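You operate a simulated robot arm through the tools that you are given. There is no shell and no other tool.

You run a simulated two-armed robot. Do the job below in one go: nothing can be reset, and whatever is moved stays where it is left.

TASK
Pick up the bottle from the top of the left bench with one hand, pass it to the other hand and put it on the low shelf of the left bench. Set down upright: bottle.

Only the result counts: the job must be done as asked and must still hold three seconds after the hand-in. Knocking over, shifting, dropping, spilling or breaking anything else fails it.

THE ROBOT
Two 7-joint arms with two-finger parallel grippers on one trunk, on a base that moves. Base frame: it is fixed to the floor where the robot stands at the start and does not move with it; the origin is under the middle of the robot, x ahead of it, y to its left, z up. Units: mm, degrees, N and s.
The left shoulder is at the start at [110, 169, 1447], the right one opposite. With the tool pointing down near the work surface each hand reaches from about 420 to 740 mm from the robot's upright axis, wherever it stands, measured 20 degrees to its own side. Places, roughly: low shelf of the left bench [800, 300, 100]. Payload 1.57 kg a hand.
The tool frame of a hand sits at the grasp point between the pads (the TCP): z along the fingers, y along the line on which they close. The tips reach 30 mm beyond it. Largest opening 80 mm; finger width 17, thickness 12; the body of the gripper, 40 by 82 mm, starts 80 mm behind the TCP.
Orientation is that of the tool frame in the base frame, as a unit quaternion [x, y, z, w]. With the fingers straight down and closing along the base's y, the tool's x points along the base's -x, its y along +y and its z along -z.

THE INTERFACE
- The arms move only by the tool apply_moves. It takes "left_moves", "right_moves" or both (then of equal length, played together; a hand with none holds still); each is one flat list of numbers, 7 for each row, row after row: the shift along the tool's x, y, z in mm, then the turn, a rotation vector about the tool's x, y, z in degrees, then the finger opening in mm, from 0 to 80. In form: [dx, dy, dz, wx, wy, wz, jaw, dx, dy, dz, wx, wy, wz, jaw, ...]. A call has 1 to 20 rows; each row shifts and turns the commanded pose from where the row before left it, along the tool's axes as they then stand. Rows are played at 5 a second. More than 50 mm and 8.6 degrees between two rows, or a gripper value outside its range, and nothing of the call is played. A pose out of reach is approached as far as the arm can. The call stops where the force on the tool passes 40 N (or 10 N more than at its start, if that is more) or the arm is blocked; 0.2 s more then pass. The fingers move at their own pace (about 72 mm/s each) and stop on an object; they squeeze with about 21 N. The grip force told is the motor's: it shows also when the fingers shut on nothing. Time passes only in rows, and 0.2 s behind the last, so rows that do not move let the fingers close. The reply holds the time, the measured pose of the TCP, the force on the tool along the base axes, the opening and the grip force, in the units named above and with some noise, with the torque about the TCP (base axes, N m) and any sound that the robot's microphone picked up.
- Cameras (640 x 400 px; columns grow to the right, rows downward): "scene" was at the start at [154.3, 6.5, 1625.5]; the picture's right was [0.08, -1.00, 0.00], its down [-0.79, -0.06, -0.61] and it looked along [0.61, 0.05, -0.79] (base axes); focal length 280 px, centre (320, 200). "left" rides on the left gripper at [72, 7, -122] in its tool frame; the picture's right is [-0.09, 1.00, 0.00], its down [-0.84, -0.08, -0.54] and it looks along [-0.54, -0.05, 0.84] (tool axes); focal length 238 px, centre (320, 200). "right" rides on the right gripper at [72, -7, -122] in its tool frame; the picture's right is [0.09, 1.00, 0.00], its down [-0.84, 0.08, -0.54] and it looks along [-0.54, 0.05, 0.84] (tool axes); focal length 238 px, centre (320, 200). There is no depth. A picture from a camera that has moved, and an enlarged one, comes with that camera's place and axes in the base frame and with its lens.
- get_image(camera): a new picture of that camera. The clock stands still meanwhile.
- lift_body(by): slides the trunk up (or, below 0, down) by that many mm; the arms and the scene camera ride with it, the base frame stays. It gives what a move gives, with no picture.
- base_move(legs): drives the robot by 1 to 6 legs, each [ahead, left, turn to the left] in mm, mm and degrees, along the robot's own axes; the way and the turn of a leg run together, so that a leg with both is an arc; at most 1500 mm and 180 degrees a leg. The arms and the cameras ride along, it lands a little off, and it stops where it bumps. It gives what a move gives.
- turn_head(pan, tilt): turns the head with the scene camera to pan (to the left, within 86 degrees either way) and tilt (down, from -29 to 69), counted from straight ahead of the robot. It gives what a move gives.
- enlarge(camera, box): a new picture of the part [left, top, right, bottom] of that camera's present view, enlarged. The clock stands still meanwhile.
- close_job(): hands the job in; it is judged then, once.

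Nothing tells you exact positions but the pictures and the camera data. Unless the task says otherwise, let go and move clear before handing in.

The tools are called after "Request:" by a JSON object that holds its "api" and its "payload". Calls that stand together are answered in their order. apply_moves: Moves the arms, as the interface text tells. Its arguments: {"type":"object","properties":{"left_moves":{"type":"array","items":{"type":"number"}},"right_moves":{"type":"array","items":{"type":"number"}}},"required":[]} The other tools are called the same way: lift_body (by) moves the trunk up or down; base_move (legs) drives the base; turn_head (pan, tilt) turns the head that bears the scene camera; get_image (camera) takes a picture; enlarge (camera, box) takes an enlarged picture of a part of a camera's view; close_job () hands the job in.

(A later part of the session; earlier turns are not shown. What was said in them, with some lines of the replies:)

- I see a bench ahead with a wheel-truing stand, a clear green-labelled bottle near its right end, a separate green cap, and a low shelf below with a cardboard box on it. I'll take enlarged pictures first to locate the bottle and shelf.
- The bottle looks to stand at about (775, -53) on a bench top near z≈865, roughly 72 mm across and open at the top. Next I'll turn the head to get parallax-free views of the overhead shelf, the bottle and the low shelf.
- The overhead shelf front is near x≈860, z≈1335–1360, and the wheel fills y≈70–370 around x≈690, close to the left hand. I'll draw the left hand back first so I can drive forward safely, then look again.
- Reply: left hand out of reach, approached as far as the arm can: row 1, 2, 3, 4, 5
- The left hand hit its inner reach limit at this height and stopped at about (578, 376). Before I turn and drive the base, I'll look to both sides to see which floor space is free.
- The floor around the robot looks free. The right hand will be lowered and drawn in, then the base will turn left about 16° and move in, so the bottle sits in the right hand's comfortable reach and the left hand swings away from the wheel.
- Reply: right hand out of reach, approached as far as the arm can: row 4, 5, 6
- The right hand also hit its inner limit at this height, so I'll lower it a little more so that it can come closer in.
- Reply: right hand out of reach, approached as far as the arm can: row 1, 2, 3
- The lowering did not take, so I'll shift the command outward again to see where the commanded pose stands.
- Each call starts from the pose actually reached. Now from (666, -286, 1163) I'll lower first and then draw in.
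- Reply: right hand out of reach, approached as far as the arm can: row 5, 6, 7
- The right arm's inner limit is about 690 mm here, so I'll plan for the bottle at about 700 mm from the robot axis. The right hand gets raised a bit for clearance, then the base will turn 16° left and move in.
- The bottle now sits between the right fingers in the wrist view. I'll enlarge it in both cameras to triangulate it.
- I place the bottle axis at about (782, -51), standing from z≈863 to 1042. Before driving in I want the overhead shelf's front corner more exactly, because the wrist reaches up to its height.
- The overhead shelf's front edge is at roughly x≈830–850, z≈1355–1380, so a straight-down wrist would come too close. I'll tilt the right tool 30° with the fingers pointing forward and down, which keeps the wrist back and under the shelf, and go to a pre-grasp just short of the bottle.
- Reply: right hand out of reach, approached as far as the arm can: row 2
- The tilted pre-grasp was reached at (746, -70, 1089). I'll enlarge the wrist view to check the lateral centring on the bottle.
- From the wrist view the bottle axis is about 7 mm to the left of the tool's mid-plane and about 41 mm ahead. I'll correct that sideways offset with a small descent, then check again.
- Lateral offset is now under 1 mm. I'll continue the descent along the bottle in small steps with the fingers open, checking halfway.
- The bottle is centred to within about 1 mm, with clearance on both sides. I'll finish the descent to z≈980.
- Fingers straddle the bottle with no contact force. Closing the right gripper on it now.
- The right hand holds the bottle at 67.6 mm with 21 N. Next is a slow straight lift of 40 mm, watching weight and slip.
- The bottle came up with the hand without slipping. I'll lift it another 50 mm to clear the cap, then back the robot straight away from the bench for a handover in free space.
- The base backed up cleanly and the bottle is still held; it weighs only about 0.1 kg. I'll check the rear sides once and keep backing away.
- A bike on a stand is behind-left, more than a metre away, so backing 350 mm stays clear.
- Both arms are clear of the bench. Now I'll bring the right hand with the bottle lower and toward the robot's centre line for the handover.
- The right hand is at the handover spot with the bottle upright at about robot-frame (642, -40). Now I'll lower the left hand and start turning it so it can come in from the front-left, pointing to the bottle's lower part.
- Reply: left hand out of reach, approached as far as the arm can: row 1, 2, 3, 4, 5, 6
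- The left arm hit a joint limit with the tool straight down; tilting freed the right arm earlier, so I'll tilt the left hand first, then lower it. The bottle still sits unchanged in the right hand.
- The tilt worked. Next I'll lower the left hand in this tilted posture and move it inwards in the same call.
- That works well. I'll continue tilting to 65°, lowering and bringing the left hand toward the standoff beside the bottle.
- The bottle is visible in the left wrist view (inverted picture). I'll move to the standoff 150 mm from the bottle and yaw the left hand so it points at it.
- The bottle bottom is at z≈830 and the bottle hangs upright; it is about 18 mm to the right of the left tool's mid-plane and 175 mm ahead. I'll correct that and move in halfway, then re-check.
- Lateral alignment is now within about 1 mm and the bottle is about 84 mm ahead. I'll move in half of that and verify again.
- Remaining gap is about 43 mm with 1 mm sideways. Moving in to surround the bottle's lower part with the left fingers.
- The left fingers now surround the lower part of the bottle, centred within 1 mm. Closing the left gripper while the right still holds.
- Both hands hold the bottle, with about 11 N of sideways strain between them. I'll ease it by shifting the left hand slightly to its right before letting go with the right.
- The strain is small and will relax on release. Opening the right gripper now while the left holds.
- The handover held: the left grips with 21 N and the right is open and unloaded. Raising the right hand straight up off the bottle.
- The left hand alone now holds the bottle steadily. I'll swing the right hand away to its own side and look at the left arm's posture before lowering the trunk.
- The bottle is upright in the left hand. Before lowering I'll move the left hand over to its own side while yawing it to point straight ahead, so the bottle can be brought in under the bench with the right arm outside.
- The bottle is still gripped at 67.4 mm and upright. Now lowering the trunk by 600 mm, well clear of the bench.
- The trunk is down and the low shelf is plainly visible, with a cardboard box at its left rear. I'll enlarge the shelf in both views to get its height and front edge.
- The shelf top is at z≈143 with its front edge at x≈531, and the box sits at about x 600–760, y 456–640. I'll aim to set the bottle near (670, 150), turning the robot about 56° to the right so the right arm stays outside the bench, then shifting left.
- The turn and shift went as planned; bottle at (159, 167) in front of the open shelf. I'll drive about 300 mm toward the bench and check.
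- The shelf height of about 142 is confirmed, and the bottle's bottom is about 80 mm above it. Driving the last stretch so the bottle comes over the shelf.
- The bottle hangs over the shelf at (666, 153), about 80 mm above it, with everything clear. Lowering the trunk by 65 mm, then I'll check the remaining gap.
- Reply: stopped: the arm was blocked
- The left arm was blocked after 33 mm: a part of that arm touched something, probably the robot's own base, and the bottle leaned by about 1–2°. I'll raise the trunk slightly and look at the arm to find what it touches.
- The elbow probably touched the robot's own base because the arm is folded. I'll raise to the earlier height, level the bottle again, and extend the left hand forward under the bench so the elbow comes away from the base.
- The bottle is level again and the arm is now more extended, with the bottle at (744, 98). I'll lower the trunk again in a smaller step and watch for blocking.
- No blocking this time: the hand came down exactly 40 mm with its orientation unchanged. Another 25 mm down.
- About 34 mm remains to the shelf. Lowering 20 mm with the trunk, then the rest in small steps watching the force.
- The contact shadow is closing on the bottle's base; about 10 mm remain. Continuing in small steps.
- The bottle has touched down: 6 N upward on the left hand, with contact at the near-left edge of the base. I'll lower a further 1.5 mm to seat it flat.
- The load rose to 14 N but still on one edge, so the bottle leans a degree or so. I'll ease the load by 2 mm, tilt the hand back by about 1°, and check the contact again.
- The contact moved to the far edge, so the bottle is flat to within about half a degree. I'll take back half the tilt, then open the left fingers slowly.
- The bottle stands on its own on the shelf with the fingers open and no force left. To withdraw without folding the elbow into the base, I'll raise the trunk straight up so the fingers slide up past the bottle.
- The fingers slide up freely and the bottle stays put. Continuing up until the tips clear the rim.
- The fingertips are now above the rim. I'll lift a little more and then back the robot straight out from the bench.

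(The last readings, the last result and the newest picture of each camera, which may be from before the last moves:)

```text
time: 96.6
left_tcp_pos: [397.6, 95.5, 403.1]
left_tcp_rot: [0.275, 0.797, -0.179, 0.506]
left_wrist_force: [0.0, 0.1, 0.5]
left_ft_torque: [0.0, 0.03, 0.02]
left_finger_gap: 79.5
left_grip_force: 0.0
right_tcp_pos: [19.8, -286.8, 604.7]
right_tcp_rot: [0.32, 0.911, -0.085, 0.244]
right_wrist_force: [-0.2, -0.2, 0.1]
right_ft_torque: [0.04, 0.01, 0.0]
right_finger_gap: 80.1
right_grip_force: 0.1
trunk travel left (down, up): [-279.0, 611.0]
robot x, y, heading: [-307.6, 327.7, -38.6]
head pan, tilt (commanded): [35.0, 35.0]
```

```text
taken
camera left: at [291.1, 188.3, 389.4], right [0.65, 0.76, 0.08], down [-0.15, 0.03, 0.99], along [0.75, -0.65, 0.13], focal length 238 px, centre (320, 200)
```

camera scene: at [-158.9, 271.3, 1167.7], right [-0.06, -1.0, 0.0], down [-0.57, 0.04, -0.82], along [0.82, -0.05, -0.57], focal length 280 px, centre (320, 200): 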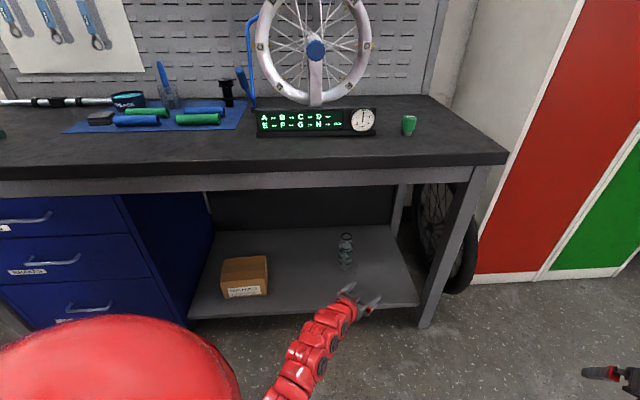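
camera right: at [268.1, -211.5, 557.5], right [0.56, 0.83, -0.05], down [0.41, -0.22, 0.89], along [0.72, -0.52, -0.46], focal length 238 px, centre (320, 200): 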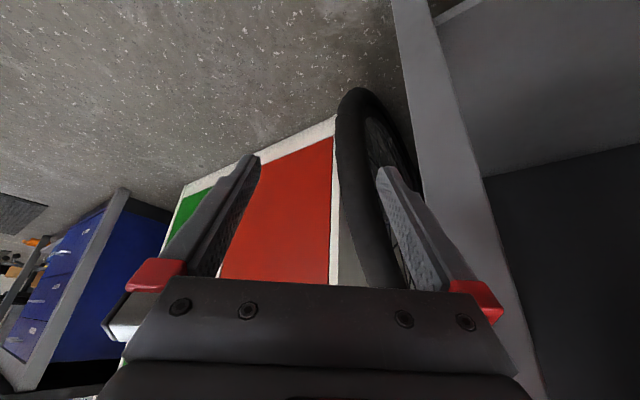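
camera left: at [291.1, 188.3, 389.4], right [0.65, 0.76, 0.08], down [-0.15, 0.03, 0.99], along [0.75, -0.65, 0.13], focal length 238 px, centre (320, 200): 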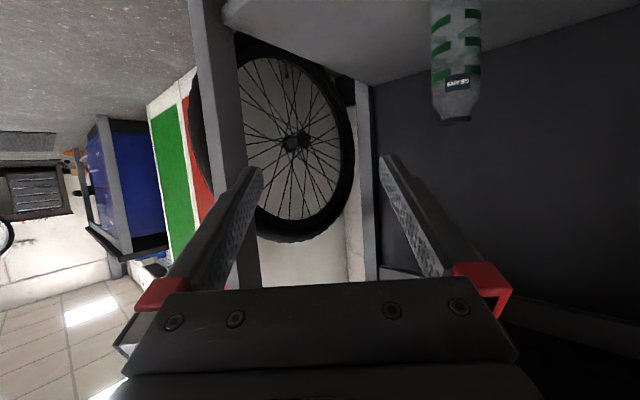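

The bottle stands alone on the low shelf and both hands are out. One enlarged look to confirm it is upright and nothing else was disturbed.

Request:
{"api": "enlarge", "payload": {"camera": "scene", "box": [190, 210, 430, 330]}}

Request:
{"api": "enlarge", "payload": {"camera": "left", "box": [380, 0, 540, 140]}}

```text
2.67 times, centred on (310, 270) of scene
camera zoom: at [-158.9, 271.3, 1167.7], right [-0.06, -1.0, 0.0], down [-0.57, 0.04, -0.82], along [0.82, -0.05, -0.57], focal length 746 px, centre (347, 13)
```

zoom: 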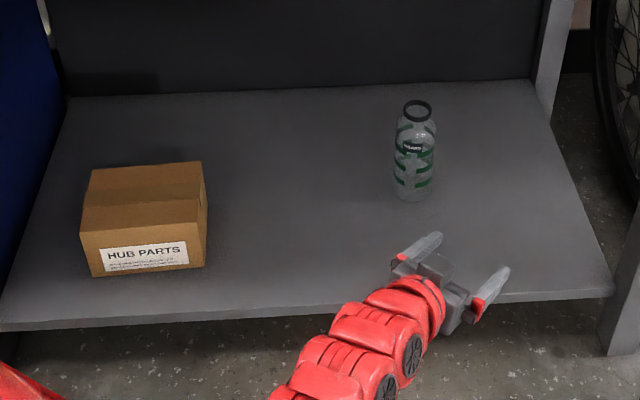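

```text
2.86 times, centred on (460, 70) of left
camera zoom: at [291.1, 188.3, 389.4], right [0.65, 0.76, 0.08], down [-0.15, 0.03, 0.99], along [0.75, -0.65, 0.13], focal length 681 px, centre (-80, 571)
```

zoom: 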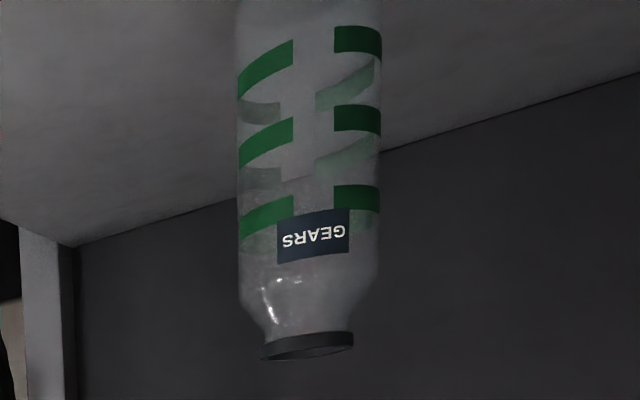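

The bottle is upright on the low shelf. The hub-parts box, the cap, the wheel stand and the tools look undisturbed, and both grippers are open and clear. Handing in the job.

Request:
{"api": "close_job", "payload": {}}

```text
The job is handed in.
```

The bottle is standing upright on the low shelf of the left bench, at about x 743, y 98. I took it from the bench top with the right hand, passed it to the left hand in front of the bench, and set it down with the left.

In the last pictures the box on the shelf, the green cap, the wheel stand and the tools look undisturbed. Both grippers were open and clear of the bench when I handed in.

While I was lowering the bottle, the left arm was blocked once, probably by the robot's own base, and the bottle leaned about 1–2° in the grip. I raised the trunk, levelled the bottle and reached further in, and the second lowering went through without blocking.
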